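You operate a simulated robot arm through the tools that you are given. There is no shell and no other tool. Be economical: measure what you need, move in short steps, check, and stop when the job is done.

Carry out the task below with a simulated robot arm. There is one attempt and no reset: what you move stays moved.

Task
Put one of the yellow caps from the right part of the rear beam on the middle of the steel table. Put the pleated filter from the right part of the rear beam on the right half of the short trestle. Fetch the white brake pad labelled "R29" from the right half of the short trestle and stand it on the lower shelf of the short trestle. Take the folded green vest from the upper middle shelf of the grey unit and put it on the bottom shelf of the grey unit. Take the black disc from the top of the timber platform and leave it on the top shelf of the grey unit. Take the orange bearing block and put it on the top shelf of the grey unit. Fetch the small blue mitts from the top of the timber platform and set it on the lower middle shelf of the grey unit. Switch the platform amber lamp switch on. Any order will do. Set down upright: yellow cap, pleated filter, white brake pad, orange bearing block.

Only the result counts: the job must be done as asked and must still hold three seconds after the hand-in. Knocking over, shifting, dropping, spilling or breaking anything else fails it. Lids that push on must go on centred and level and be pressed home; caps that screw on are set level and turned clockwise until they are tight.

Robot
A 7-joint arm with a two-finger parallel gripper on a trunk, on a base that drives. Base frame: it is fixed to the floor where the robot stands at the start and does not move with it; the origin is under the middle of the robot, x ahead of it, y to its left, z up. Units: m, rad, N and s.
With the tool pointing down near the work surface it reaches from about 0.1 to 0.66 m from the robot's upright axis, wherever it stands. Its first joint turns from -2.897 to 2.897 rad. Places, roughly: black disc [-8.75, -4.75, 0.5]; blue mitts [-8.75, -4.25, 0.5]; bottom shelf of the grey unit [-7.1, -5.1, 0.2]; folded green vest (23x7x7 cm) [-6.9, -5.1, 1]; lower middle shelf of the grey unit [-7.1, -5.1, 0.6]; lower shelf of the short trestle [-3, -0.8, 0.3]; middle of the steel table [-1.2, 3.9, 0.7]; orange bearing block [-9, -4.5, 0.5]; platform amber lamp switch [-8.8, -3.5, 0.7]; pleated filter [0.5, 0.75, 0.5]; right half of the short trestle [-3, -0.3, 0.8]; top shelf of the grey unit [-7.1, -5.1, 1.4]; white brake pad [-3, -0.25, 0.75]; yellow cap (5x6x6 cm) [0.5, 0.6, 0.5]. Payload 1.57 kg.
The tool frame sits at the grasp point between the pads (the TCP): z along the fingers, y along the line on which they close. The tips reach 0.03 m beyond it. Largest opening 0.08 m; finger width 0.017, thickness 0.012; the body of the gripper, 0.04 by 0.082 m, starts 0.08 m behind the TCP.
Orientation is that of the tool frame in the base frame, as [roll, pitch, yaw] about the fixed x, y, z axes, in that order (R = Rz(yaw) Ry(pitch) Rx(roll)). With the fingers straight down and closing along the base's y, the tool's x points along the base's -x, its y along +y and its z along -z.

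Tools
- The arm moves only by the tool arm_command. Its argument "increments" is a list of rows, each a list of 7 numbers: the shift along the base's x, y, z in m, then the turn, a rotation vector about the base's x, y, z in rad, then the finger opening in m, from 0 to 0.08. In form: [[tx, ty, tz, wx, wy, wz, grip], ...]. A call has 1 to 20 rows; each row is the pose to reach, as a shift and turn from the pose commanded when the call began. Each row takes 0.2 s and may step no farther than 0.05 m and 0.15 rad from the row before; otherwise, or with a gripper value out of range, the whole call is refused. Where a pose cannot be reached the arm comes as near as it can. A force on the tool above 40 N (or 10 N above the force at the start of the call, whichever is more), or a blocked arm, ends the call early, and 0.2 s more pass. The fingers move at their own pace (about 0.072 m/s each) and stop on an object; they squeeze with about 27 N. The grip force told is the motor's: it shows also when the fingers shut on nothing. Time passes only in rows, and 0.2 s behind the last, so rows that repeat a pose let the fingers close. It gives the time, the measured TCP pose, the force on the tool (base axes), the opening and the grip force at its end, in the units of the frame above (readings bear some noise), with the torque about the TCP (base axes, N m) and any sound that the robot's microphone picked up.
- Cameras (640 x 400 px; columns grow to the right, rows downward): "scene" is now at [-0.0033, 0.1741, 1.379]; the picture's right is [0.50, -0.87, 0.00], its down [-0.74, -0.42, -0.52] and it looks along [0.45, 0.26, -0.85] (base axes); focal length 260 px, centre (320, 200). "wrist" rides on the gripper at [0.072, -0.007, -0.122] in the tool frame; the picture's right is [0.09, 1.00, 0.00], its down [-0.84, 0.08, -0.54] and it looks along [-0.54, 0.05, 0.84] (tool axes); focal length 238 px, centre (320, 200). There is no depth. A picture from a camera that has moved, and an enlarged one, comes with that camera's place and axes in the base frame and with its lens. The place of the scene camera against the robot may be out by one fixed shift of up to 0.025 m in any direction.
- grab_frame(camera): a new picture of that camera. The clock stands still meanwhile.
- lift_body(by): slides the trunk up (or, below 0, down) by that many m; the arm and the scene camera ride with it, the base frame stays. It gives what a move gives, with no picture.
- roll_base(legs): drives the robot by 1 to 6 legs, each [ahead, left, turn to the left] in m, m and rad, along the robot's own axes; the way and the turn of a leg run together, so that a leg with both is an arc; at most 1.5 m and 3.142 rad a leg. The arm and the cameras ride along, it lands a little off, and it stops where it bumps. It gives what a move gives.
- aim_head(pan, tilt): turns the head with the scene camera to pan (to the left, within 1.501 rad either way) and tilt (down, from -0.506 to 1.204), counted from straight ahead of the robot. It gives what a move gives.
- inspect(camera, box): a new picture of the part [left, top, right, bottom] of that camera's present view, enlarged. The clock stands still meanwhile.
- job_done(): hands the job in; it is judged then, once.

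Work in short steps. Places have to be worked out from the pictures, the camera data and where the tool is seen: move nearer, look again, correct. Check each grasp and each placing, and mend what went wrong. You have 217 turns and 218 pictures in all, those below and enlarged ones among them. Open the gripper and draw the arm clear of the work before you hand the job in, unless the task says otherwise; then end with one line.

The tools are called after "Emit:" as name(argument=value, ...) on one line, values as JSON. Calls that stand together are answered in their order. arm_command: Moves the arm, as the interface text tells. Its arguments: {"type":"object","properties":{"increments":{"type":"array","items":{"type":"array","items":{"type":"number"}}}},"required":["increments"]} The other tools are called the same way: lift_body (by) slides the trunk up or down; roll_base (legs) drives the base; aim_head (pan, tilt) turns the head that bears the scene camera; grab_frame (camera) takes a picture; inspect (camera, box) takes an enlarged picture of a part of a camera's view; job_done () hands the job in.

At the start:

```text
clock: 0.0
position: [0.2591, 0.3153, 0.7168]
tcp_rot: [3.14, 0.0, 3.14]
wrist_force: [-0.4, 1.1, -0.3]
ft_torque: [0.01, 0.0, 0.01]
width: 0.0798
finger_force: 0.0
trunk travel left (down, up): [-0.2, 0.28]
robot x, y, heading: [-0.0003, 0.0032, 0.001]
head pan, tilt: [0.52, 1.021]
```

scene: 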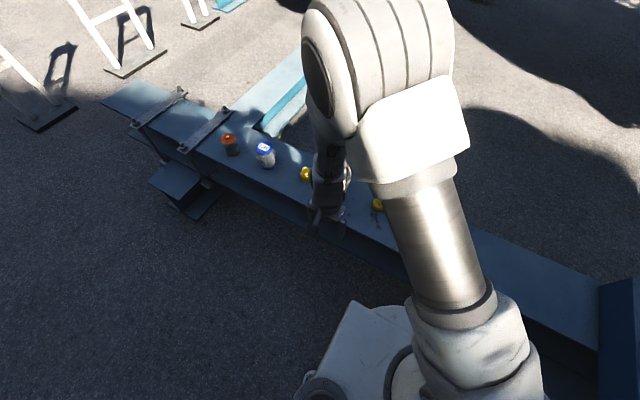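
wrist: 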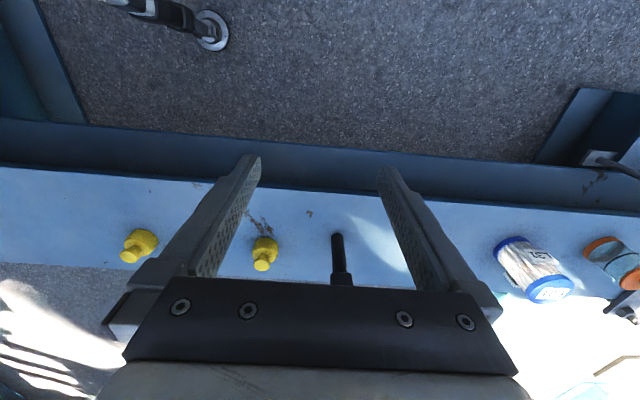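

I start with a close look at the beam's objects from both cameras.

Emit:
inspect(camera="scene", box=[180, 100, 420, 250])

Emit:
inspect(camera="wrist", box=[400, 180, 640, 330])

```text
2.67 times, centred on (300, 175) of scene
camera zoom: at [-0.0033, 0.1741, 1.379], right [0.5, -0.87, 0.0], down [-0.74, -0.42, -0.52], along [0.45, 0.26, -0.85], focal length 695 px, centre (373, 267)
```

zoom: 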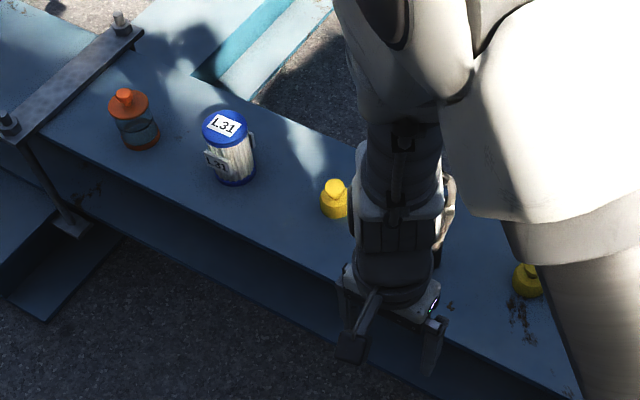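

```text
2.67 times, centred on (520, 255) of wrist
camera zoom: at [0.1864, 0.3079, 0.8374], right [-0.09, 1.0, 0.0], down [0.84, 0.08, 0.54], along [0.54, 0.05, -0.84], focal length 636 px, centre (-213, 53)
```

zoom: 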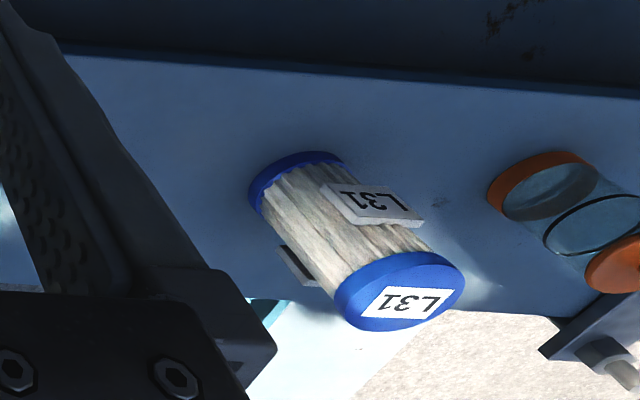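

The cap I want is about (0.55, 0.57) and the filter L31 about (0.54, 0.80), both out of reach from here, so I drive left 0.45 m.

Emit:
roll_base(legs=[[0, 0.45, 0]])

Emit:
grab_frame(camera="wrist")

Emit:
grab_frame(camera="scene")

```text
clock: 3.9
position: [0.2608, 0.7619, 0.7161]
tcp_rot: [3.141, 0.0, -3.141]
wrist_force: [-0.4, 0.2, 0.0]
ft_torque: [0.02, 0.01, -0.02]
width: 0.08
finger_force: 0.1
trunk travel left (down, up): [-0.2, 0.28]
robot x, y, heading: [-0.0003, 0.4497, 0.004]
head pan, tilt: [0.52, 1.021]
```

```text
213 pictures are left
camera wrist: at [0.1868, 0.7555, 0.8374], right [-0.09, 1.0, 0.0], down [0.84, 0.08, 0.54], along [0.54, 0.05, -0.84], focal length 238 px, centre (320, 200)
```

wrist: 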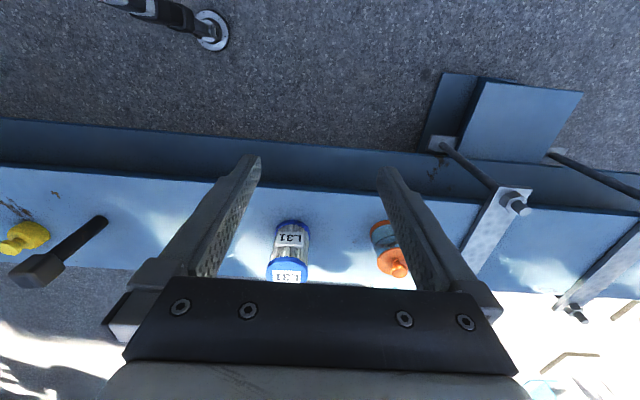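

```text
212 pictures are left
camera scene: at [-0.0029, 0.6218, 1.379], right [0.5, -0.87, 0.0], down [-0.74, -0.42, -0.52], along [0.45, 0.26, -0.85], focal length 260 px, centre (320, 200)
```

scene: 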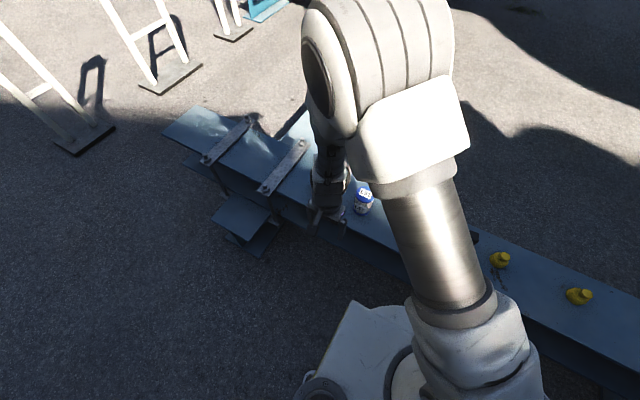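

The filter base is about (0.49, 0.73, 0.48). I move above the expected cap place and look again.

Emit:
arm_command(increments=[[0.035, -0.033, 0, 0, 0, 0, 0.08], [0.07, -0.066, 0, 0, 0, 0, 0.08], [0.105, -0.1, 0, 0, 0, 0, 0.08], [0.14, -0.133, 0, 0, 0, 0, 0.08], [0.17, -0.166, 0, 0, 0, 0, 0.08], [0.2, -0.2, 0, 0, 0, 0, 0.08]])

Emit:
grab_frame(camera="wrist")

Emit:
grab_frame(camera="scene")

```text
clock: 5.3
position: [0.4592, 0.5615, 0.7156]
tcp_rot: [-3.141, 0.0, 3.139]
wrist_force: [-0.2, -0.3, 0.1]
ft_torque: [-0.03, -0.01, -0.03]
width: 0.0802
finger_force: 0.1
trunk travel left (down, up): [-0.2, 0.28]
robot x, y, heading: [0.0018, 0.4458, 0.003]
head pan, tilt: [0.52, 1.021]
```

```text
211 pictures are left
camera wrist: at [0.3867, 0.5547, 0.8376], right [-0.09, 1.0, 0.0], down [0.84, 0.08, 0.54], along [0.54, 0.05, -0.84], focal length 238 px, centre (320, 200)
```

wrist: 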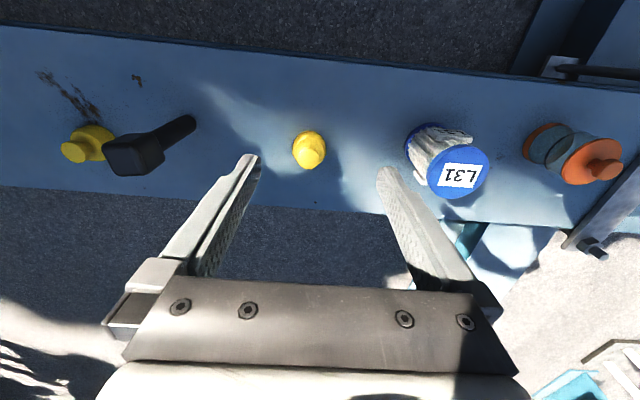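

```text
210 pictures are left
camera scene: at [-0.0031, 0.622, 1.379], right [0.5, -0.87, 0.0], down [-0.74, -0.42, -0.52], along [0.45, 0.26, -0.85], focal length 260 px, centre (320, 200)
```

scene: 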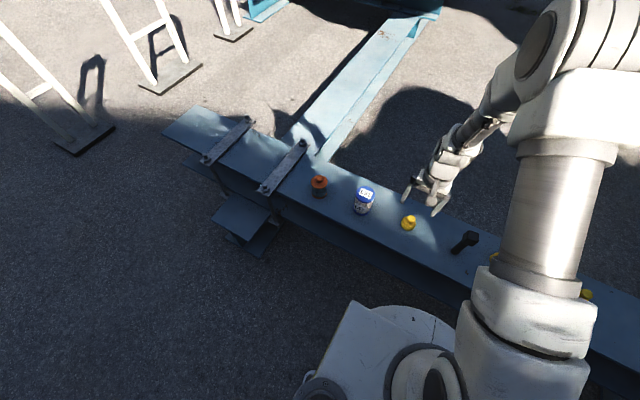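

Cap centre is about (0.510, 0.550). I go over it and halfway down, then check.

Emit:
arm_command(increments=[[0.03, -0.006, -0.03, 0, 0, 0, 0.08], [0.051, -0.011, -0.065, 0, 0, 0, 0.08], [0.051, -0.011, -0.11, 0, 0, 0, 0.08]])

Emit:
grab_frame(camera="wrist")

```text
clock: 6.1
position: [0.5111, 0.5518, 0.6052]
tcp_rot: [3.142, 0.001, 3.141]
wrist_force: [-0.4, -0.1, 0.2]
ft_torque: [0.0, 0.01, -0.01]
width: 0.08
finger_force: 0.1
trunk travel left (down, up): [-0.2, 0.28]
robot x, y, heading: [-0.0001, 0.4485, 0.007]
head pan, tilt: [0.52, 1.021]
```

```text
209 pictures are left
camera wrist: at [0.4385, 0.5444, 0.7268], right [-0.09, 1.0, 0.0], down [0.84, 0.08, 0.54], along [0.54, 0.05, -0.84], focal length 238 px, centre (320, 200)
```

wrist: 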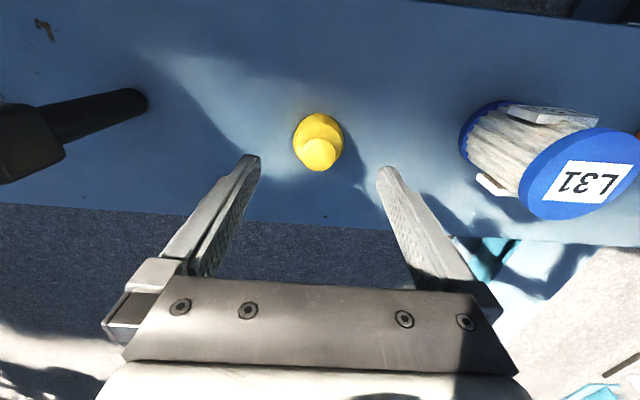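

Alignment is good (cap at 0.512, 0.549). I descend to TCP z≈0.522 and close.

Emit:
arm_command(increments=[[0.001, -0.002, -0.04, 0, 0, 0, 0.08], [0.001, -0.002, -0.083, 0, 0, 0, 0.08], [0.001, -0.002, -0.083, 0, 0, 0, 0.02], [0.001, -0.002, -0.083, 0, 0, 0, 0.02], [0.001, -0.002, -0.083, 0, 0, 0, 0.02]])

Emit:
grab_frame(camera="wrist")

```text
clock: 7.3
position: [0.5122, 0.5489, 0.5226]
tcp_rot: [-3.141, 0.0, 3.141]
wrist_force: [0.1, 0.2, -0.2]
ft_torque: [0.01, 0.01, 0.01]
width: 0.0488
finger_force: 26.9
trunk travel left (down, up): [-0.2, 0.28]
robot x, y, heading: [0.0003, 0.4452, -0.002]
head pan, tilt: [0.52, 1.021]
```

```text
208 pictures are left
camera wrist: at [0.4393, 0.5429, 0.6437], right [-0.09, 1.0, 0.0], down [0.84, 0.08, 0.54], along [0.54, 0.05, -0.84], focal length 238 px, centre (320, 200)
```

wrist: 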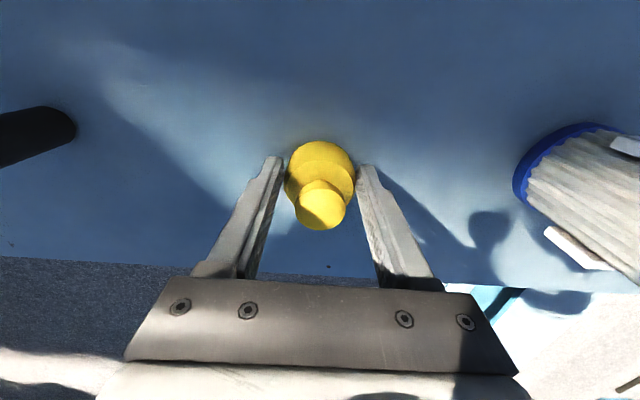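

Grip holds at 0.049 m. I lift, draw the arm back and look around for the route to the steel table.

Emit:
arm_command(increments=[[0, 0, 0.05, 0, 0, 0, 0.02], [0, 0, 0.1, 0, 0, 0, 0.02], [0, 0, 0.15, 0, 0, 0, 0.02], [-0.03, 0, 0.19, 0, 0, 0, 0.02], [-0.07, 0, 0.22, 0, 0, 0, 0.02], [-0.11, 0, 0.25, 0, 0, 0, 0.02], [-0.15, 0, 0.28, 0, 0, 0, 0.02]])

Emit:
aim_head(pan=1.4, tilt=0.4)

Emit:
grab_frame(camera="scene")

Emit:
grab_frame(camera="wrist")

```text
clock: 8.9
position: [0.3614, 0.5495, 0.8032]
tcp_rot: [-3.141, -0.001, -3.14]
wrist_force: [0.1, 0.1, -0.3]
ft_torque: [-0.01, 0.02, -0.01]
width: 0.0486
finger_force: 26.9
trunk travel left (down, up): [-0.2, 0.28]
robot x, y, heading: [-0.0024, 0.4465, -0.002]
head pan, tilt: [0.52, 1.021]
```

```text
clock: 10.1
position: [0.3614, 0.5495, 0.8036]
tcp_rot: [3.141, 0.002, -3.141]
wrist_force: [-0.1, 0.0, -0.5]
ft_torque: [-0.02, -0.02, 0.0]
width: 0.0487
finger_force: 27.2
trunk travel left (down, up): [-0.2, 0.28]
robot x, y, heading: [0.0024, 0.4509, -0.001]
head pan, tilt: [1.4, 0.4]
```

```text
207 pictures are left
camera scene: at [-0.0464, 0.6792, 1.4307], right [0.99, -0.17, 0.0], down [-0.07, -0.38, -0.92], along [0.16, 0.91, -0.39], focal length 260 px, centre (320, 200)
```

scene: 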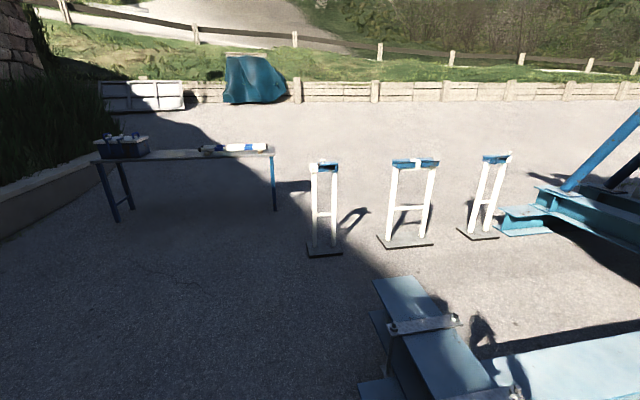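

```text
206 pictures are left
camera wrist: at [0.2893, 0.5422, 0.9248], right [-0.09, 1.0, 0.0], down [0.84, 0.08, 0.54], along [0.54, 0.05, -0.84], focal length 238 px, centre (320, 200)
```

wrist: 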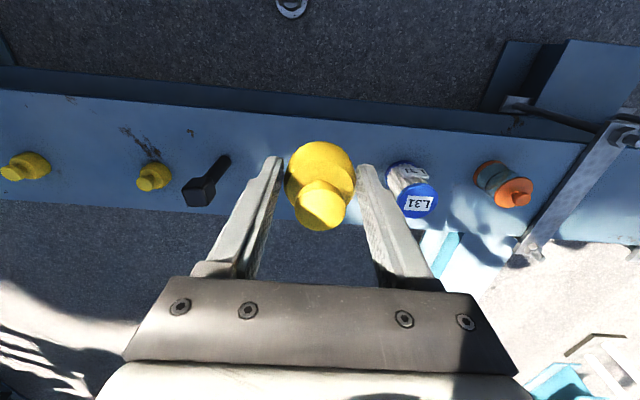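

Table spans about x −2.07…−0.05 at y≈3.9; I back off, turn left and drive toward its middle, stopping short to look.

Emit:
roll_base(legs=[[-0.8, 0, 0], [0, 0, 1.571], [1.2, 0, 0], [1.1, 0.35, 0]])

Emit:
aim_head(pan=0, tilt=0.5)

Emit:
grab_frame(camera="scene")

```text
clock: 14.7
position: [-0.3401, 0.559, 0.8042]
tcp_rot: [3.141, 0.003, 3.136]
wrist_force: [-0.6, 0.3, -0.5]
ft_torque: [-0.02, 0.05, -0.02]
width: 0.0485
finger_force: 26.7
trunk travel left (down, up): [-0.2, 0.28]
robot x, y, heading: [-0.702, 0.4586, -0.005]
head pan, tilt: [1.4, 0.4]
stopped in leg 1: the robot was blocked; the commanded pose is now the measured one
```

```text
clock: 16.3
position: [-0.3396, 0.5583, 0.8028]
tcp_rot: [3.141, 0.002, 3.137]
wrist_force: [-1.0, -0.4, -0.9]
ft_torque: [-0.04, -0.05, 0.0]
width: 0.0483
finger_force: 26.7
trunk travel left (down, up): [-0.2, 0.28]
robot x, y, heading: [-0.6989, 0.4588, -0.002]
head pan, tilt: [0.0, 0.499]
```

```text
205 pictures are left
camera scene: at [-0.6733, 0.5995, 1.4216], right [0.0, -1.0, 0.0], down [-0.48, 0.0, -0.88], along [0.88, 0.0, -0.48], focal length 260 px, centre (320, 200)
```

scene: 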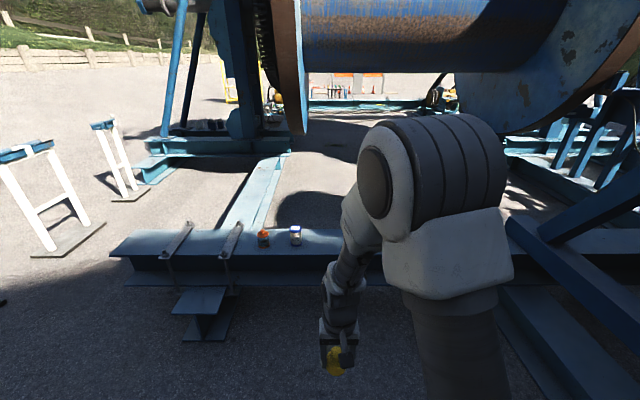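

Something blocked me behind. I ease forward a bit, then turn left in place and look along the path.

Emit:
roll_base(legs=[[0.12, 0, 0], [0, 0, 1.571]])

Emit:
grab_frame(camera="scene")

Emit:
aim_head(pan=1.4, tilt=0.6)

Emit:
grab_frame(camera="scene")

```text
clock: 22.9
position: [-0.6837, 0.8197, 0.8033]
tcp_rot: [-3.141, 0.003, -1.569]
wrist_force: [0.3, -0.2, -0.6]
ft_torque: [0.01, 0.0, 0.05]
width: 0.0484
finger_force: 26.5
trunk travel left (down, up): [-0.2, 0.28]
robot x, y, heading: [-0.5775, 0.4614, 1.576]
head pan, tilt: [0.0, 0.499]
```

```text
204 pictures are left
camera scene: at [-0.7044, 0.4694, 1.4216], right [1.0, 0.0, 0.0], down [0.0, -0.48, -0.88], along [0.0, 0.88, -0.48], focal length 260 px, centre (320, 200)
```

scene: 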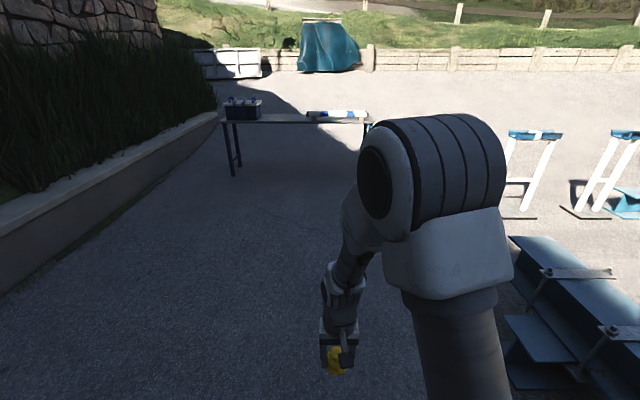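

```text
clock: 24.4
position: [-0.6829, 0.8201, 0.8039]
tcp_rot: [3.14, 0.002, -1.569]
wrist_force: [-0.7, -0.2, -0.7]
ft_torque: [0.03, -0.01, -0.02]
width: 0.0486
finger_force: 26.9
trunk travel left (down, up): [-0.2, 0.28]
robot x, y, heading: [-0.5831, 0.46, 1.575]
head pan, tilt: [1.4, 0.6]
```

```text
203 pictures are left
camera scene: at [-0.7912, 0.3932, 1.4125], right [0.17, 0.99, 0.0], down [0.56, -0.09, -0.83], along [-0.81, 0.14, -0.56], focal length 260 px, centre (320, 200)
```

scene: 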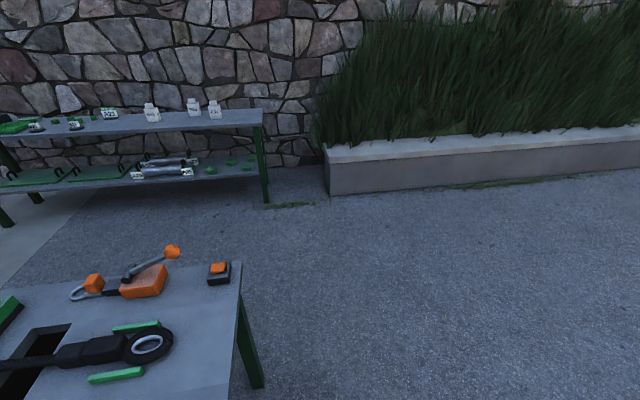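

The blocker was a work table behind me (still undisturbed by looks). I drive to roughly (−1.15, 2.96) in front of the steel table.

Emit:
roll_base(legs=[[1.3, 0.28, 0], [1.15, 0.28, 0]])

Emit:
aim_head(pan=0.2, tilt=0.7)

Emit:
grab_frame(camera="scene")

```text
clock: 40.6
position: [-1.2885, 3.2727, 0.8035]
tcp_rot: [-3.141, 0.002, -1.546]
wrist_force: [-0.9, 0.5, 0.5]
ft_torque: [0.01, -0.01, -0.02]
width: 0.0483
finger_force: 26.8
trunk travel left (down, up): [-0.2, 0.28]
robot x, y, heading: [-1.1764, 2.9144, 1.598]
head pan, tilt: [1.4, 0.6]
```

```text
clock: 42.0
position: [-1.2881, 3.2734, 0.8041]
tcp_rot: [3.142, 0.002, -1.547]
wrist_force: [0.0, -0.4, -0.5]
ft_torque: [0.0, -0.01, -0.02]
width: 0.0478
finger_force: 27.3
trunk travel left (down, up): [-0.2, 0.28]
robot x, y, heading: [-1.1778, 2.914, 1.595]
head pan, tilt: [0.201, 0.7]
```

```text
202 pictures are left
camera scene: at [-1.3177, 2.9133, 1.4039], right [0.97, 0.23, 0.0], down [0.15, -0.63, -0.76], along [-0.17, 0.75, -0.64], focal length 260 px, centre (320, 200)
```

scene: 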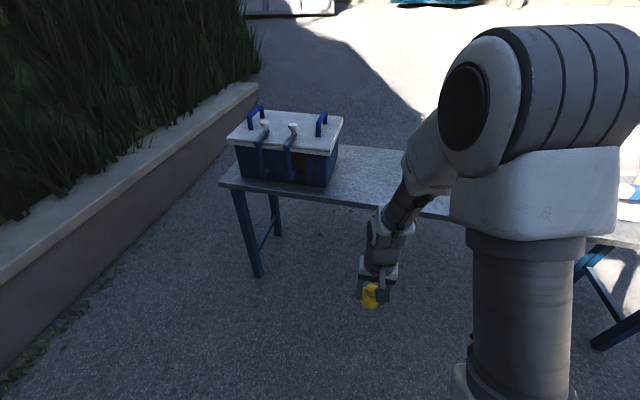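

Table front edge y≈3.75, free middle around (−1.18, 3.92). I drive 0.4 m closer and look with the wrist.

Emit:
roll_base(legs=[[0.4, 0, -0.026]])

Emit:
arm_command(increments=[[0.01, 0.02, 0.04, 0, 0, 0, 0.02], [0.03, 0.05, 0.06, 0, 0, 0, 0.02], [0.05, 0.09, 0.06, 0, 0, 0, 0.02], [0.08, 0.13, 0.06, 0, 0, 0, 0.02], [0.11, 0.17, 0.06, 0, 0, 0, 0.02]])

Emit:
grab_frame(camera="wrist")

Emit:
grab_frame(camera="scene")

```text
clock: 45.1
position: [-1.2875, 3.677, 0.8033]
tcp_rot: [-3.141, 0.002, -1.566]
wrist_force: [-0.3, 0.6, 0.7]
ft_torque: [0.0, -0.01, -0.01]
width: 0.0482
finger_force: 27.5
trunk travel left (down, up): [-0.2, 0.28]
robot x, y, heading: [-1.1881, 3.3156, 1.57]
head pan, tilt: [0.201, 0.7]
```

```text
clock: 46.3
position: [-1.1779, 3.8486, 0.8606]
tcp_rot: [-3.141, -0.001, -1.567]
wrist_force: [-0.4, 0.3, 0.8]
ft_torque: [-0.01, 0.01, 0.0]
width: 0.048
finger_force: 26.9
trunk travel left (down, up): [-0.2, 0.28]
robot x, y, heading: [-1.1836, 3.3182, 1.574]
head pan, tilt: [0.201, 0.7]
```

```text
201 pictures are left
camera wrist: at [-1.1713, 3.7761, 0.9836], right [-1.0, -0.1, 0.0], down [-0.08, 0.84, 0.54], along [-0.05, 0.54, -0.84], focal length 238 px, centre (320, 200)
```

wrist: 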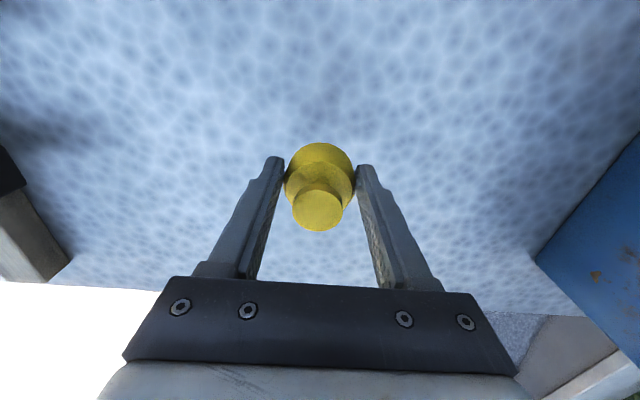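

```text
200 pictures are left
camera scene: at [-1.3239, 3.3195, 1.4038], right [0.98, 0.2, 0.0], down [0.13, -0.63, -0.77], along [-0.16, 0.75, -0.64], focal length 260 px, centre (320, 200)
```

scene: 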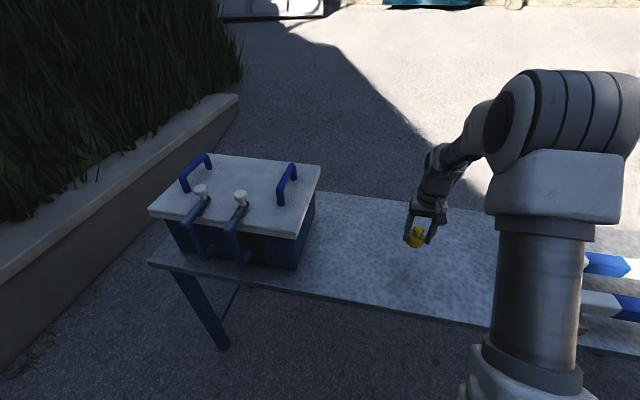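

Free area confirmed. I shift to (−1.10, 3.93) and descend to z≈0.77, then check from the scene camera.

Emit:
arm_command(increments=[[0.03, 0.03, 0, 0, 0, 0, 0.02], [0.07, 0.06, 0, 0, 0, 0, 0.02], [0.075, 0.08, -0.04, 0, 0, 0, 0.02], [0.075, 0.08, -0.07, 0, 0, 0, 0.02], [0.075, 0.08, -0.09, 0, 0, 0, 0.02]])

Emit:
grab_frame(camera="wrist")

Emit:
inspect(camera="scene", box=[360, 180, 520, 280])

```text
clock: 47.5
position: [-1.1019, 3.9292, 0.7768]
tcp_rot: [-3.139, 0.009, -1.566]
wrist_force: [-0.5, 2.4, 19.4]
ft_torque: [0.1, -0.27, 0.17]
width: 0.0483
finger_force: 27.1
trunk travel left (down, up): [-0.2, 0.28]
robot x, y, heading: [-1.185, 3.3184, 1.578]
head pan, tilt: [0.201, 0.7]
```

```text
199 pictures are left
camera wrist: at [-1.0956, 3.8566, 0.8976], right [-1.0, -0.1, 0.0], down [-0.08, 0.83, 0.55], along [-0.05, 0.55, -0.84], focal length 238 px, centre (320, 200)
```

wrist: 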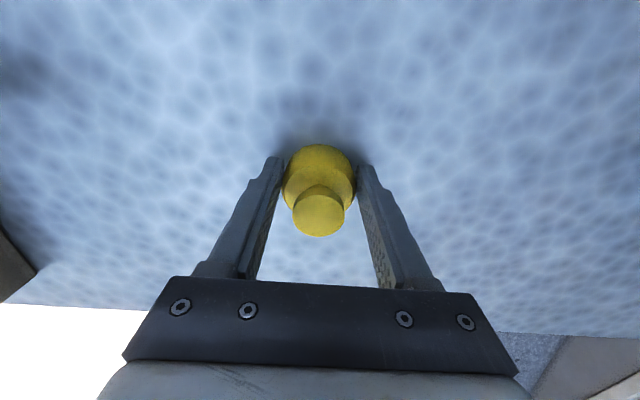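

```text
4.00 times, centred on (440, 230) of scene
camera zoom: at [-1.324, 3.3185, 1.4044], right [0.98, 0.2, 0.0], down [0.13, -0.63, -0.77], along [-0.16, 0.75, -0.64], focal length 1042 px, centre (-160, 80)
```

zoom: 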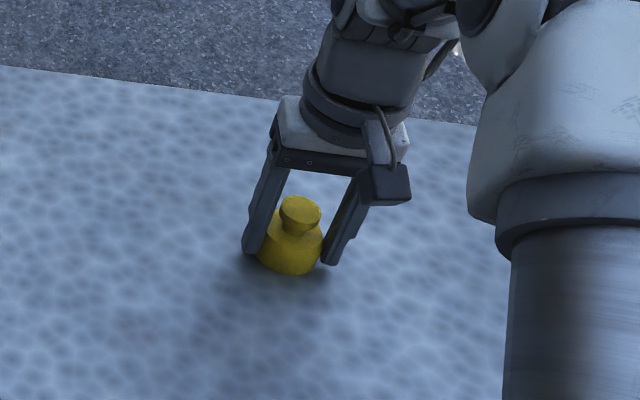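

Contact already (19 N): table top ≈0.74. I ease up 5 mm, open, and rise.

Emit:
arm_command(increments=[[0, 0, 0.004, 0, 0, 0, 0.02], [0, 0, 0.005, 0, 0, 0, 0.08], [0, 0, 0.005, 0, 0, 0, 0.08], [0, 0, 0.005, 0, 0, 0, 0.08], [0, 0, 0.05, 0, 0, 0, 0.08], [0, 0, 0.1, 0, 0, 0, 0.08], [0, -0.03, 0.14, 0, 0, 0, 0.08], [0, -0.08, 0.14, 0, 0, 0, 0.08], [0, -0.13, 0.14, 0, 0, 0, 0.08], [0, -0.18, 0.14, 0, 0, 0, 0.08], [0, -0.22, 0.14, 0, 0, 0, 0.08]])

Emit:
inspect(camera="scene", box=[300, 130, 620, 330])

```text
clock: 49.9
position: [-1.101, 3.7084, 0.9132]
tcp_rot: [3.142, 0.003, -1.568]
wrist_force: [0.0, -0.2, -0.3]
ft_torque: [-0.04, 0.0, 0.0]
width: 0.0799
finger_force: 0.1
trunk travel left (down, up): [-0.2, 0.28]
robot x, y, heading: [-1.1872, 3.317, 1.576]
head pan, tilt: [0.201, 0.7]
```

```text
2.00 times, centred on (460, 230) of scene
camera zoom: at [-1.3238, 3.3199, 1.4038], right [0.98, 0.2, 0.0], down [0.13, -0.63, -0.76], along [-0.16, 0.75, -0.64], focal length 521 px, centre (40, 140)
```

zoom: 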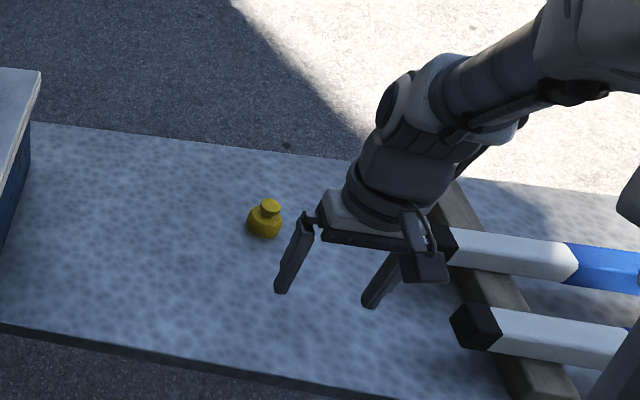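

Cap stands well on the table. I drive back to the beam for the filter.

Emit:
roll_base(legs=[[-1.3, -0.6, 0], [-1.3, 0, 0], [0, 0, -1.576], [0.53, -0.02, 0]])

Emit:
grab_frame(camera="wrist")

```text
clock: 75.6
position: [0.3531, 0.6326, 0.9133]
tcp_rot: [-3.141, 0.003, -3.126]
wrist_force: [-0.1, 1.5, 0.0]
ft_torque: [0.01, -0.01, -0.02]
width: 0.0801
finger_force: 0.1
trunk travel left (down, up): [-0.2, 0.28]
robot x, y, heading: [-0.0374, 0.7115, 0.017]
head pan, tilt: [0.201, 0.7]
```

```text
196 pictures are left
camera wrist: at [0.2796, 0.6252, 1.0344], right [-0.11, 0.99, 0.0], down [0.83, 0.09, 0.54], along [0.54, 0.06, -0.84], focal length 238 px, centre (320, 200)
```

wrist: 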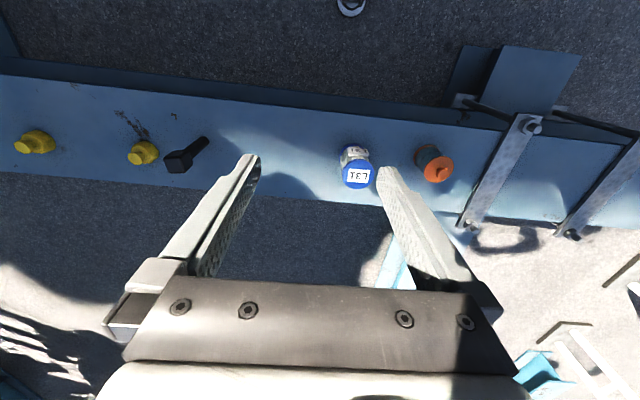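

Filter at about (0.49, 0.727). I move near above it to see the tags' orientation.

Emit:
arm_command(increments=[[0.02, 0.03, -0.03, 0, 0, 0, 0.08], [0.04, 0.06, -0.06, 0, 0, 0, 0.08], [0.06, 0.08, -0.1, 0, 0, 0, 0.08], [0.08, 0.095, -0.14, 0, 0, 0, 0.08], [0.09, 0.095, -0.17, 0, 0, -0.015, 0.08]])

Emit:
grab_frame(camera="wrist")

Emit:
aim_head(pan=0.1, tilt=1.0)

Emit:
grab_frame(camera="scene")

```text
clock: 76.8
position: [0.443, 0.7285, 0.7432]
tcp_rot: [-3.141, 0.002, -3.14]
wrist_force: [0.4, 0.6, -0.5]
ft_torque: [-0.01, 0.0, -0.03]
width: 0.0799
finger_force: 0.0
trunk travel left (down, up): [-0.2, 0.28]
robot x, y, heading: [-0.0439, 0.711, 0.02]
head pan, tilt: [0.201, 0.7]
```

```text
195 pictures are left
camera wrist: at [0.3703, 0.7216, 0.8647], right [-0.09, 1.0, 0.0], down [0.84, 0.08, 0.54], along [0.54, 0.05, -0.84], focal length 238 px, centre (320, 200)
```

wrist: 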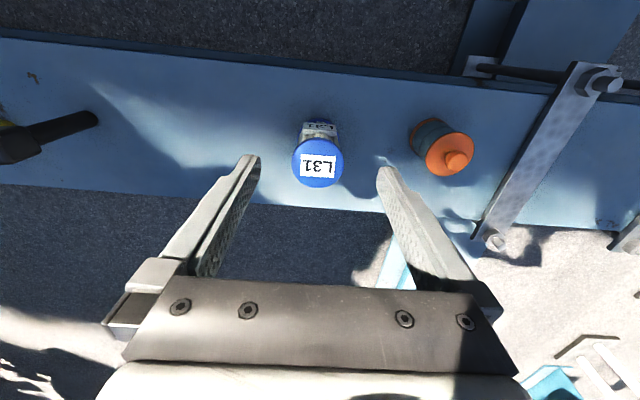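

```text
clock: 77.6
position: [0.4437, 0.7274, 0.7437]
tcp_rot: [3.141, -0.001, -3.14]
wrist_force: [-0.6, 0.2, 0.6]
ft_torque: [-0.01, -0.02, 0.02]
width: 0.0799
finger_force: 0.1
trunk travel left (down, up): [-0.2, 0.28]
robot x, y, heading: [-0.0399, 0.7139, 0.025]
head pan, tilt: [0.099, 1.0]
```

```text
194 pictures are left
camera scene: at [-0.0367, 0.8577, 1.3805], right [0.12, -0.99, 0.0], down [-0.84, -0.1, -0.54], along [0.54, 0.06, -0.84], focal length 260 px, centre (320, 200)
```

scene: 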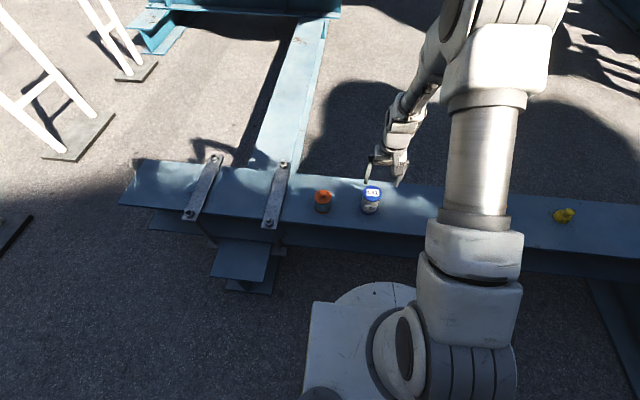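

Tags face ±x, so closing along y is clear. I go to (0.492, 0.729), descend to TCP z 0.54 and close.

Emit:
arm_command(increments=[[0.025, 0.001, 0, 0, 0, 0, 0.08], [0.049, 0.001, -0.03, 0, 0, 0, 0.08], [0.049, 0.001, -0.075, 0, 0, 0, 0.08], [0.049, 0.001, -0.12, 0, 0, 0, 0.08]])

Emit:
grab_frame(camera="wrist")

```text
clock: 78.6
position: [0.4902, 0.7274, 0.622]
tcp_rot: [-3.141, 0.002, -3.141]
wrist_force: [-0.7, -0.3, 0.1]
ft_torque: [0.01, 0.01, -0.01]
width: 0.0798
finger_force: 0.1
trunk travel left (down, up): [-0.2, 0.28]
robot x, y, heading: [-0.0422, 0.7127, 0.019]
head pan, tilt: [0.099, 1.0]
```

```text
193 pictures are left
camera wrist: at [0.4178, 0.7217, 0.744], right [-0.09, 1.0, 0.0], down [0.84, 0.08, 0.54], along [0.54, 0.05, -0.84], focal length 238 px, centre (320, 200)
```

wrist: 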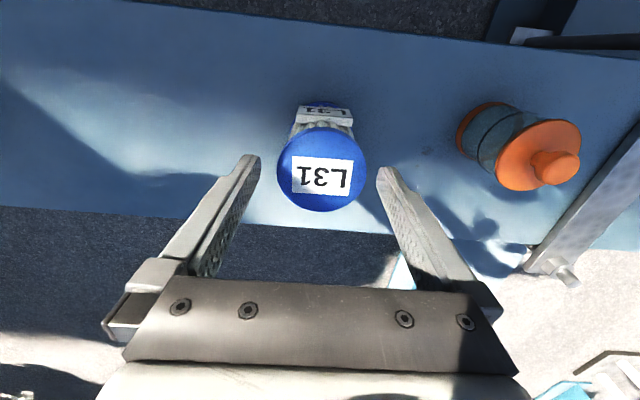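

Well centred. I descend another 8 cm and close.

Emit:
arm_command(increments=[[0.003, 0.002, -0.04, 0, 0, 0, 0.08], [0.003, 0.002, -0.08, 0, 0, 0, 0.08], [0.003, 0.002, -0.08, 0, 0, 0, 0.03], [0.003, 0.002, -0.08, 0, 0, 0, 0.03], [0.003, 0.002, -0.08, 0, 0, 0, 0.03], [0.003, 0.002, -0.04, 0, 0, 0, 0.03], [0.003, 0.002, 0.01, 0, 0, 0, 0.03], [0.003, 0.002, 0.06, 0, 0, 0, 0.03], [0.003, 0.002, 0.11, 0, 0, 0, 0.03], [-0.03, 0.002, 0.15, 0, 0, 0, 0.03], [-0.07, 0.002, 0.18, 0, 0, 0, 0.03]])

Emit:
grab_frame(camera="wrist")

```text
refused: row 10 steps farther than a row can; nothing moved
```

```text
192 pictures are left
camera wrist: at [0.4178, 0.7217, 0.744], right [-0.09, 1.0, 0.0], down [0.84, 0.08, 0.54], along [0.54, 0.05, -0.84], focal length 238 px, centre (320, 200)
```

wrist: 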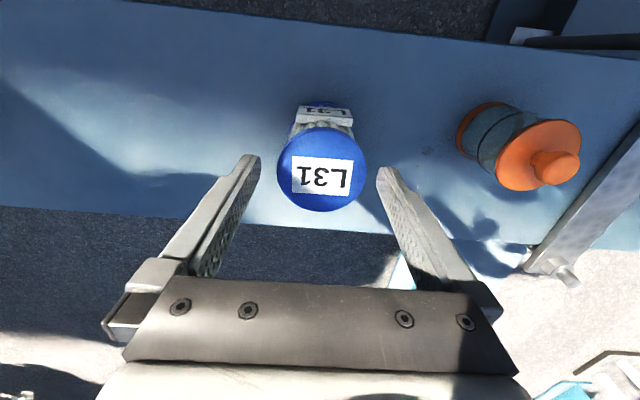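

The last rows stepped slightly too far; I resend with smaller retract steps.

Emit:
arm_command(increments=[[0.003, 0.002, -0.04, 0, 0, 0, 0.08], [0.003, 0.002, -0.08, 0, 0, 0, 0.08], [0.003, 0.002, -0.08, 0, 0, 0, 0.03], [0.003, 0.002, -0.08, 0, 0, 0, 0.03], [0.003, 0.002, -0.08, 0, 0, 0, 0.03], [0.003, 0.002, -0.05, 0, 0, 0, 0.03], [0.003, 0.002, -0.005, 0, 0, 0, 0.03], [0.003, 0.002, 0.04, 0, 0, 0, 0.03], [0.003, 0.002, 0.085, 0, 0, 0, 0.03], [-0.02, 0.002, 0.12, 0, 0, 0, 0.03], [-0.05, 0.002, 0.15, 0, 0, 0, 0.03], [-0.08, 0.002, 0.18, 0, 0, 0, 0.03], [-0.11, 0.002, 0.21, 0, 0, 0, 0.03]])

Emit:
grab_frame(camera="wrist")

```text
clock: 81.4
position: [0.3813, 0.7309, 0.8317]
tcp_rot: [3.141, 0.002, -3.141]
wrist_force: [0.2, -0.6, -3.0]
ft_torque: [0.0, 0.03, 0.01]
width: 0.0676
finger_force: 27.0
trunk travel left (down, up): [-0.2, 0.28]
robot x, y, heading: [-0.0422, 0.7119, 0.017]
head pan, tilt: [0.099, 1.0]
```

```text
191 pictures are left
camera wrist: at [0.3085, 0.7248, 0.9539], right [-0.09, 1.0, 0.0], down [0.84, 0.08, 0.54], along [0.54, 0.05, -0.84], focal length 238 px, centre (320, 200)
```

wrist: 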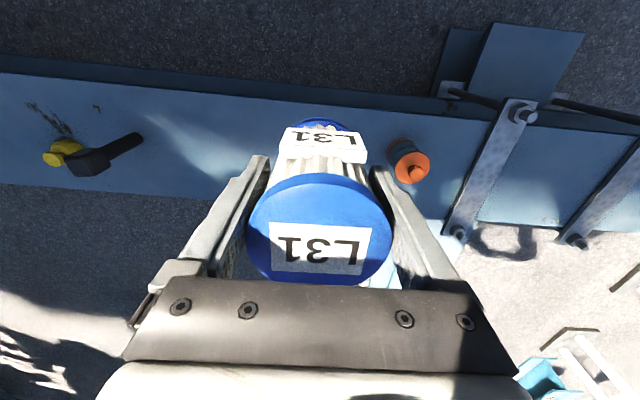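

Filter held (width 0.068, base 0.06 below TCP). The short trestle spans y≈−1.7…0.28 at x≈−3; I drive around the work bench, turning toward it.

Emit:
roll_base(legs=[[-0.6, 0.5, 0], [0, 0, 3.12], [1.2, 0.1, 0]])

Emit:
aim_head(pan=0.5, tilt=0.6)

Emit:
grab_frame(camera="scene")

```text
clock: 103.4
position: [-2.2673, 1.0565, 0.8321]
tcp_rot: [3.14, 0.002, 0.009]
wrist_force: [-0.7, -1.0, -3.0]
ft_torque: [0.05, -0.02, -0.02]
width: 0.0679
finger_force: 26.8
trunk travel left (down, up): [-0.2, 0.28]
robot x, y, heading: [-1.8481, 1.0783, -3.119]
head pan, tilt: [0.099, 1.0]
```

```text
clock: 104.3
position: [-2.2682, 1.0559, 0.832]
tcp_rot: [3.141, -0.001, 0.008]
wrist_force: [-0.4, -0.1, -3.4]
ft_torque: [0.0, -0.02, 0.01]
width: 0.0676
finger_force: 26.8
trunk travel left (down, up): [-0.2, 0.28]
robot x, y, heading: [-1.8468, 1.0748, -3.119]
head pan, tilt: [0.499, 0.6]
```

```text
190 pictures are left
camera scene: at [-1.8219, 0.8978, 1.4124], right [-0.5, 0.87, 0.0], down [0.49, 0.28, -0.82], along [-0.71, -0.41, -0.57], focal length 260 px, centre (320, 200)
```

scene: 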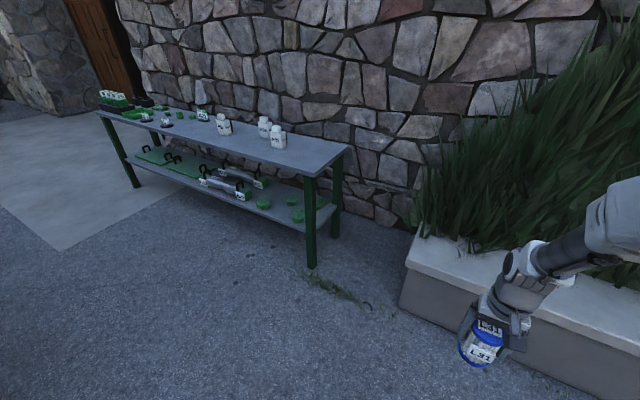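

Trestle top spans x −3.23…−2.75, y −1.78…0.30. I raise the arm, then drive to about (−2.25, 0.2).

Emit:
arm_command(increments=[[0.02, 0, 0.045, 0, 0, 0, 0.03], [0.03, 0, 0.09, 0, 0, 0, 0.03], [0.04, 0, 0.13, 0, 0, 0, 0.03]])

Emit:
roll_base(legs=[[0.2, 0.5, 0], [0.2, 0.4, -0.022]])

Emit:
aim_head(pan=0.1, tilt=0.8)

Emit:
grab_frame(camera="scene")

Emit:
grab_frame(camera="wrist")

```text
clock: 105.1
position: [-2.2261, 1.0573, 0.9631]
tcp_rot: [-3.14, 0.0, 0.009]
wrist_force: [-0.3, 0.1, -3.0]
ft_torque: [0.02, -0.06, 0.03]
width: 0.0678
finger_force: 27.0
trunk travel left (down, up): [-0.2, 0.28]
robot x, y, heading: [-1.8453, 1.0806, -3.114]
head pan, tilt: [0.499, 0.6]
```

```text
clock: 112.5
position: [-2.6053, 0.1555, 0.9617]
tcp_rot: [-3.141, 0.001, -0.009]
wrist_force: [-0.1, -0.1, -2.9]
ft_torque: [0.01, -0.01, -0.02]
width: 0.0677
finger_force: 27.6
trunk travel left (down, up): [-0.2, 0.28]
robot x, y, heading: [-2.2243, 0.1725, -3.133]
head pan, tilt: [0.499, 0.6]
```

```text
clock: 113.3
position: [-2.606, 0.1561, 0.9621]
tcp_rot: [3.141, 0.0, -0.01]
wrist_force: [-0.2, -0.8, -2.8]
ft_torque: [0.03, 0.01, 0.0]
width: 0.0675
finger_force: 26.8
trunk travel left (down, up): [-0.2, 0.28]
robot x, y, heading: [-2.2214, 0.1734, -3.132]
head pan, tilt: [0.099, 0.799]
```

```text
189 pictures are left
camera scene: at [-2.2054, 0.024, 1.3956], right [-0.11, 0.99, 0.0], down [0.71, 0.08, -0.7], along [-0.69, -0.08, -0.72], focal length 260 px, centre (320, 200)
```

scene: 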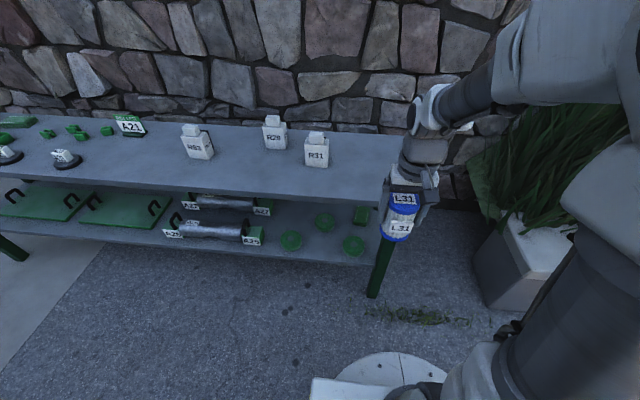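

```text
188 pictures are left
camera wrist: at [-2.5341, 0.1612, 1.0838], right [0.08, -1.0, 0.0], down [-0.84, -0.07, 0.54], along [-0.54, -0.05, -0.84], focal length 238 px, centre (320, 200)
```

wrist: 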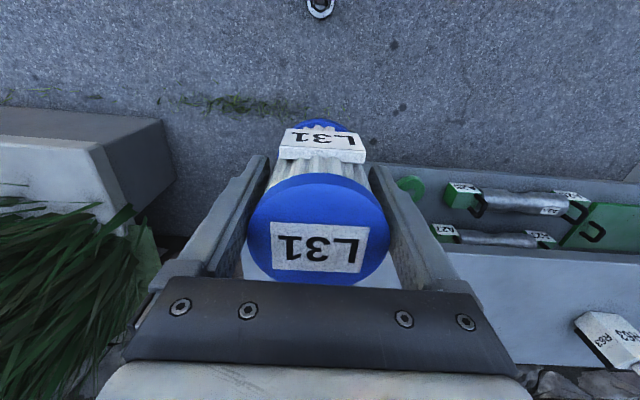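

I zoom in on the trestle to read labels.

Emit:
inspect(camera="scene", box=[160, 90, 400, 240])

Emit:
inspect(camera="scene", box=[0, 90, 240, 240])

```text
2.67 times, centred on (280, 165) of scene
camera zoom: at [-2.2054, 0.024, 1.3956], right [-0.11, 0.99, 0.0], down [0.71, 0.08, -0.7], along [-0.69, -0.08, -0.72], focal length 695 px, centre (427, 293)
```

zoom: 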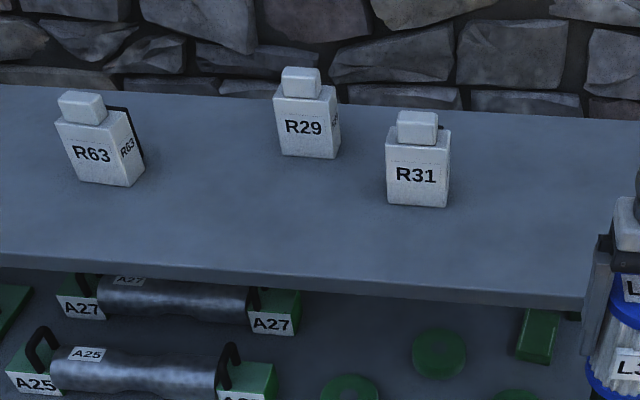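

```text
2.67 times, centred on (120, 165) of scene
camera zoom: at [-2.2054, 0.024, 1.3956], right [-0.11, 0.99, 0.0], down [0.71, 0.08, -0.7], along [-0.69, -0.08, -0.72], focal length 695 px, centre (853, 293)
```

zoom: 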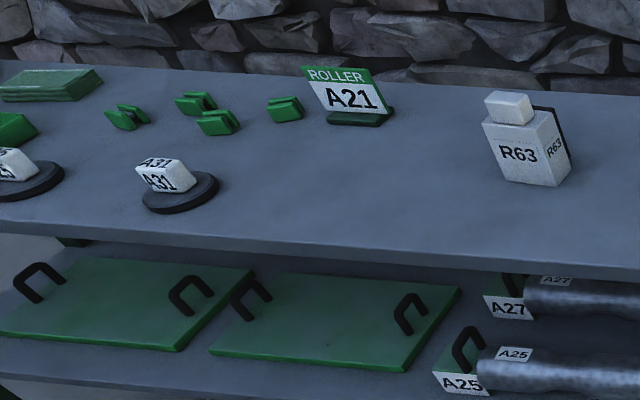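

R29 is the rear one at about (−3.07, −0.26); R31 nearer. I drive 0.14 m closer and carry the filter to (−2.95, 0.13) above the free right end.

Emit:
roll_base(legs=[[0.14, 0, 0]])

Emit:
arm_command(increments=[[-0.045, 0, 0, 0, 0, 0, 0.03], [-0.09, -0.005, 0, 0, 0, 0, 0.03], [-0.135, -0.01, 0, 0, 0, 0, 0.03], [-0.18, -0.02, 0, 0, 0, 0, 0.03], [-0.2, -0.02, -0.03, 0, 0, 0, 0.03], [-0.2, -0.02, -0.06, 0, 0, 0, 0.03]])

Emit:
grab_frame(camera="scene")

Emit:
grab_frame(camera="wrist")

```text
clock: 114.9
position: [-2.7447, 0.1546, 0.9618]
tcp_rot: [3.141, 0.002, -0.008]
wrist_force: [1.6, 0.4, -3.3]
ft_torque: [0.03, -0.01, 0.0]
width: 0.0675
finger_force: 27.5
trunk travel left (down, up): [-0.2, 0.28]
robot x, y, heading: [-2.3624, 0.1703, -3.135]
head pan, tilt: [0.099, 0.799]
```

```text
clock: 116.3
position: [-2.9445, 0.1352, 0.901]
tcp_rot: [3.141, 0.001, -0.008]
wrist_force: [0.2, 0.6, -2.7]
ft_torque: [-0.01, -0.01, -0.02]
width: 0.0675
finger_force: 26.9
trunk travel left (down, up): [-0.2, 0.28]
robot x, y, heading: [-2.3607, 0.169, -3.128]
head pan, tilt: [0.099, 0.799]
```

```text
185 pictures are left
camera scene: at [-2.3446, 0.0229, 1.3956], right [-0.11, 0.99, 0.0], down [0.71, 0.08, -0.7], along [-0.69, -0.07, -0.72], focal length 260 px, centre (320, 200)
```

scene: 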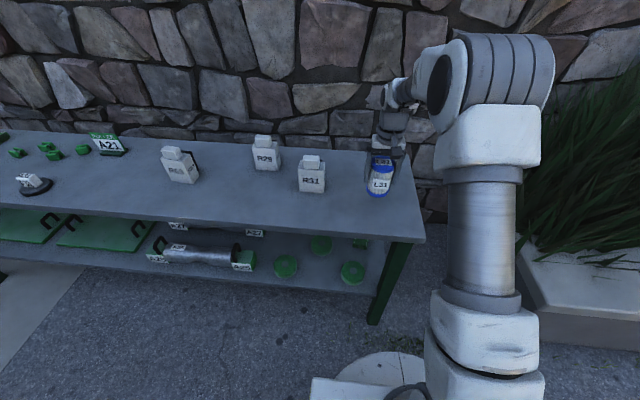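

```text
184 pictures are left
camera wrist: at [-2.8734, 0.1404, 1.0228], right [0.08, -1.0, 0.0], down [-0.84, -0.07, 0.54], along [-0.54, -0.04, -0.84], focal length 238 px, centre (320, 200)
```

wrist: 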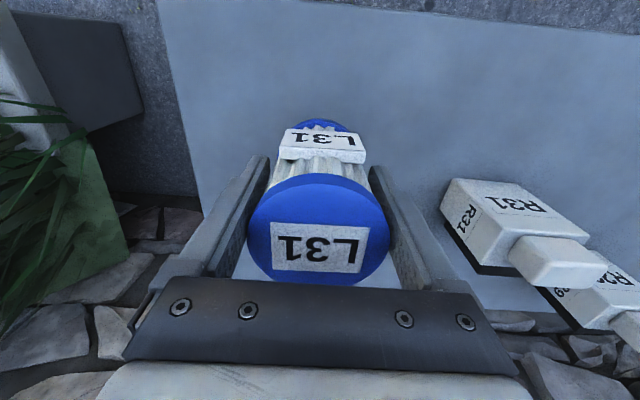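

Position is free. I descend stepwise and watch for contact.

Emit:
arm_command(increments=[[0, 0, -0.03, 0, 0, 0, 0.03], [0, 0, -0.045, 0, 0, 0, 0.03], [0, 0, -0.055, 0, 0, 0, 0.03], [0, 0, -0.062, 0, 0, 0, 0.03]])

Emit:
inspect(camera="scene", box=[290, 110, 450, 210])

```text
clock: 117.3
position: [-2.9441, 0.1337, 0.8396]
tcp_rot: [-3.142, -0.001, -0.008]
wrist_force: [1.1, 0.2, -4.1]
ft_torque: [-0.01, -0.01, 0.0]
width: 0.0675
finger_force: 26.5
trunk travel left (down, up): [-0.2, 0.28]
robot x, y, heading: [-2.3665, 0.1702, -3.13]
head pan, tilt: [0.099, 0.799]
```

```text
4.00 times, centred on (370, 160) of scene
camera zoom: at [-2.3446, 0.0229, 1.3956], right [-0.11, 0.99, 0.0], down [0.71, 0.08, -0.7], along [-0.69, -0.07, -0.72], focal length 1042 px, centre (120, 360)
```

zoom: 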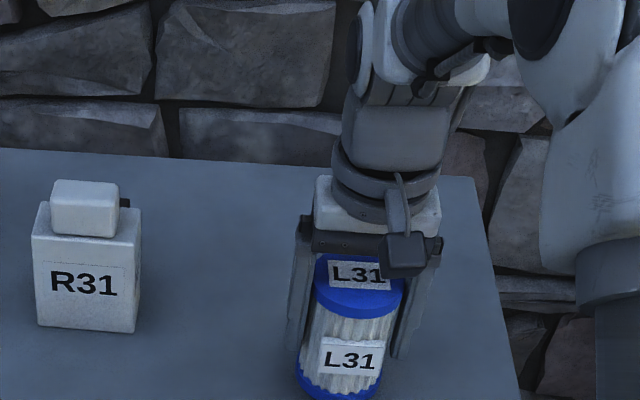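

No contact yet; I continue slowly.

Emit:
arm_command(increments=[[0, 0, -0.008, 0, 0, 0, 0.03], [0, 0, -0.014, 0, 0, 0, 0.03], [0, 0, -0.019, 0, 0, 0, 0.03]])

```text
clock: 118.1
position: [-2.9448, 0.1336, 0.824]
tcp_rot: [3.141, 0.006, -0.01]
wrist_force: [4.5, -0.9, 18.2]
ft_torque: [-0.01, -0.31, -0.1]
width: 0.0679
finger_force: 27.2
trunk travel left (down, up): [-0.2, 0.28]
robot x, y, heading: [-2.3629, 0.171, -3.135]
head pan, tilt: [0.099, 0.799]
```

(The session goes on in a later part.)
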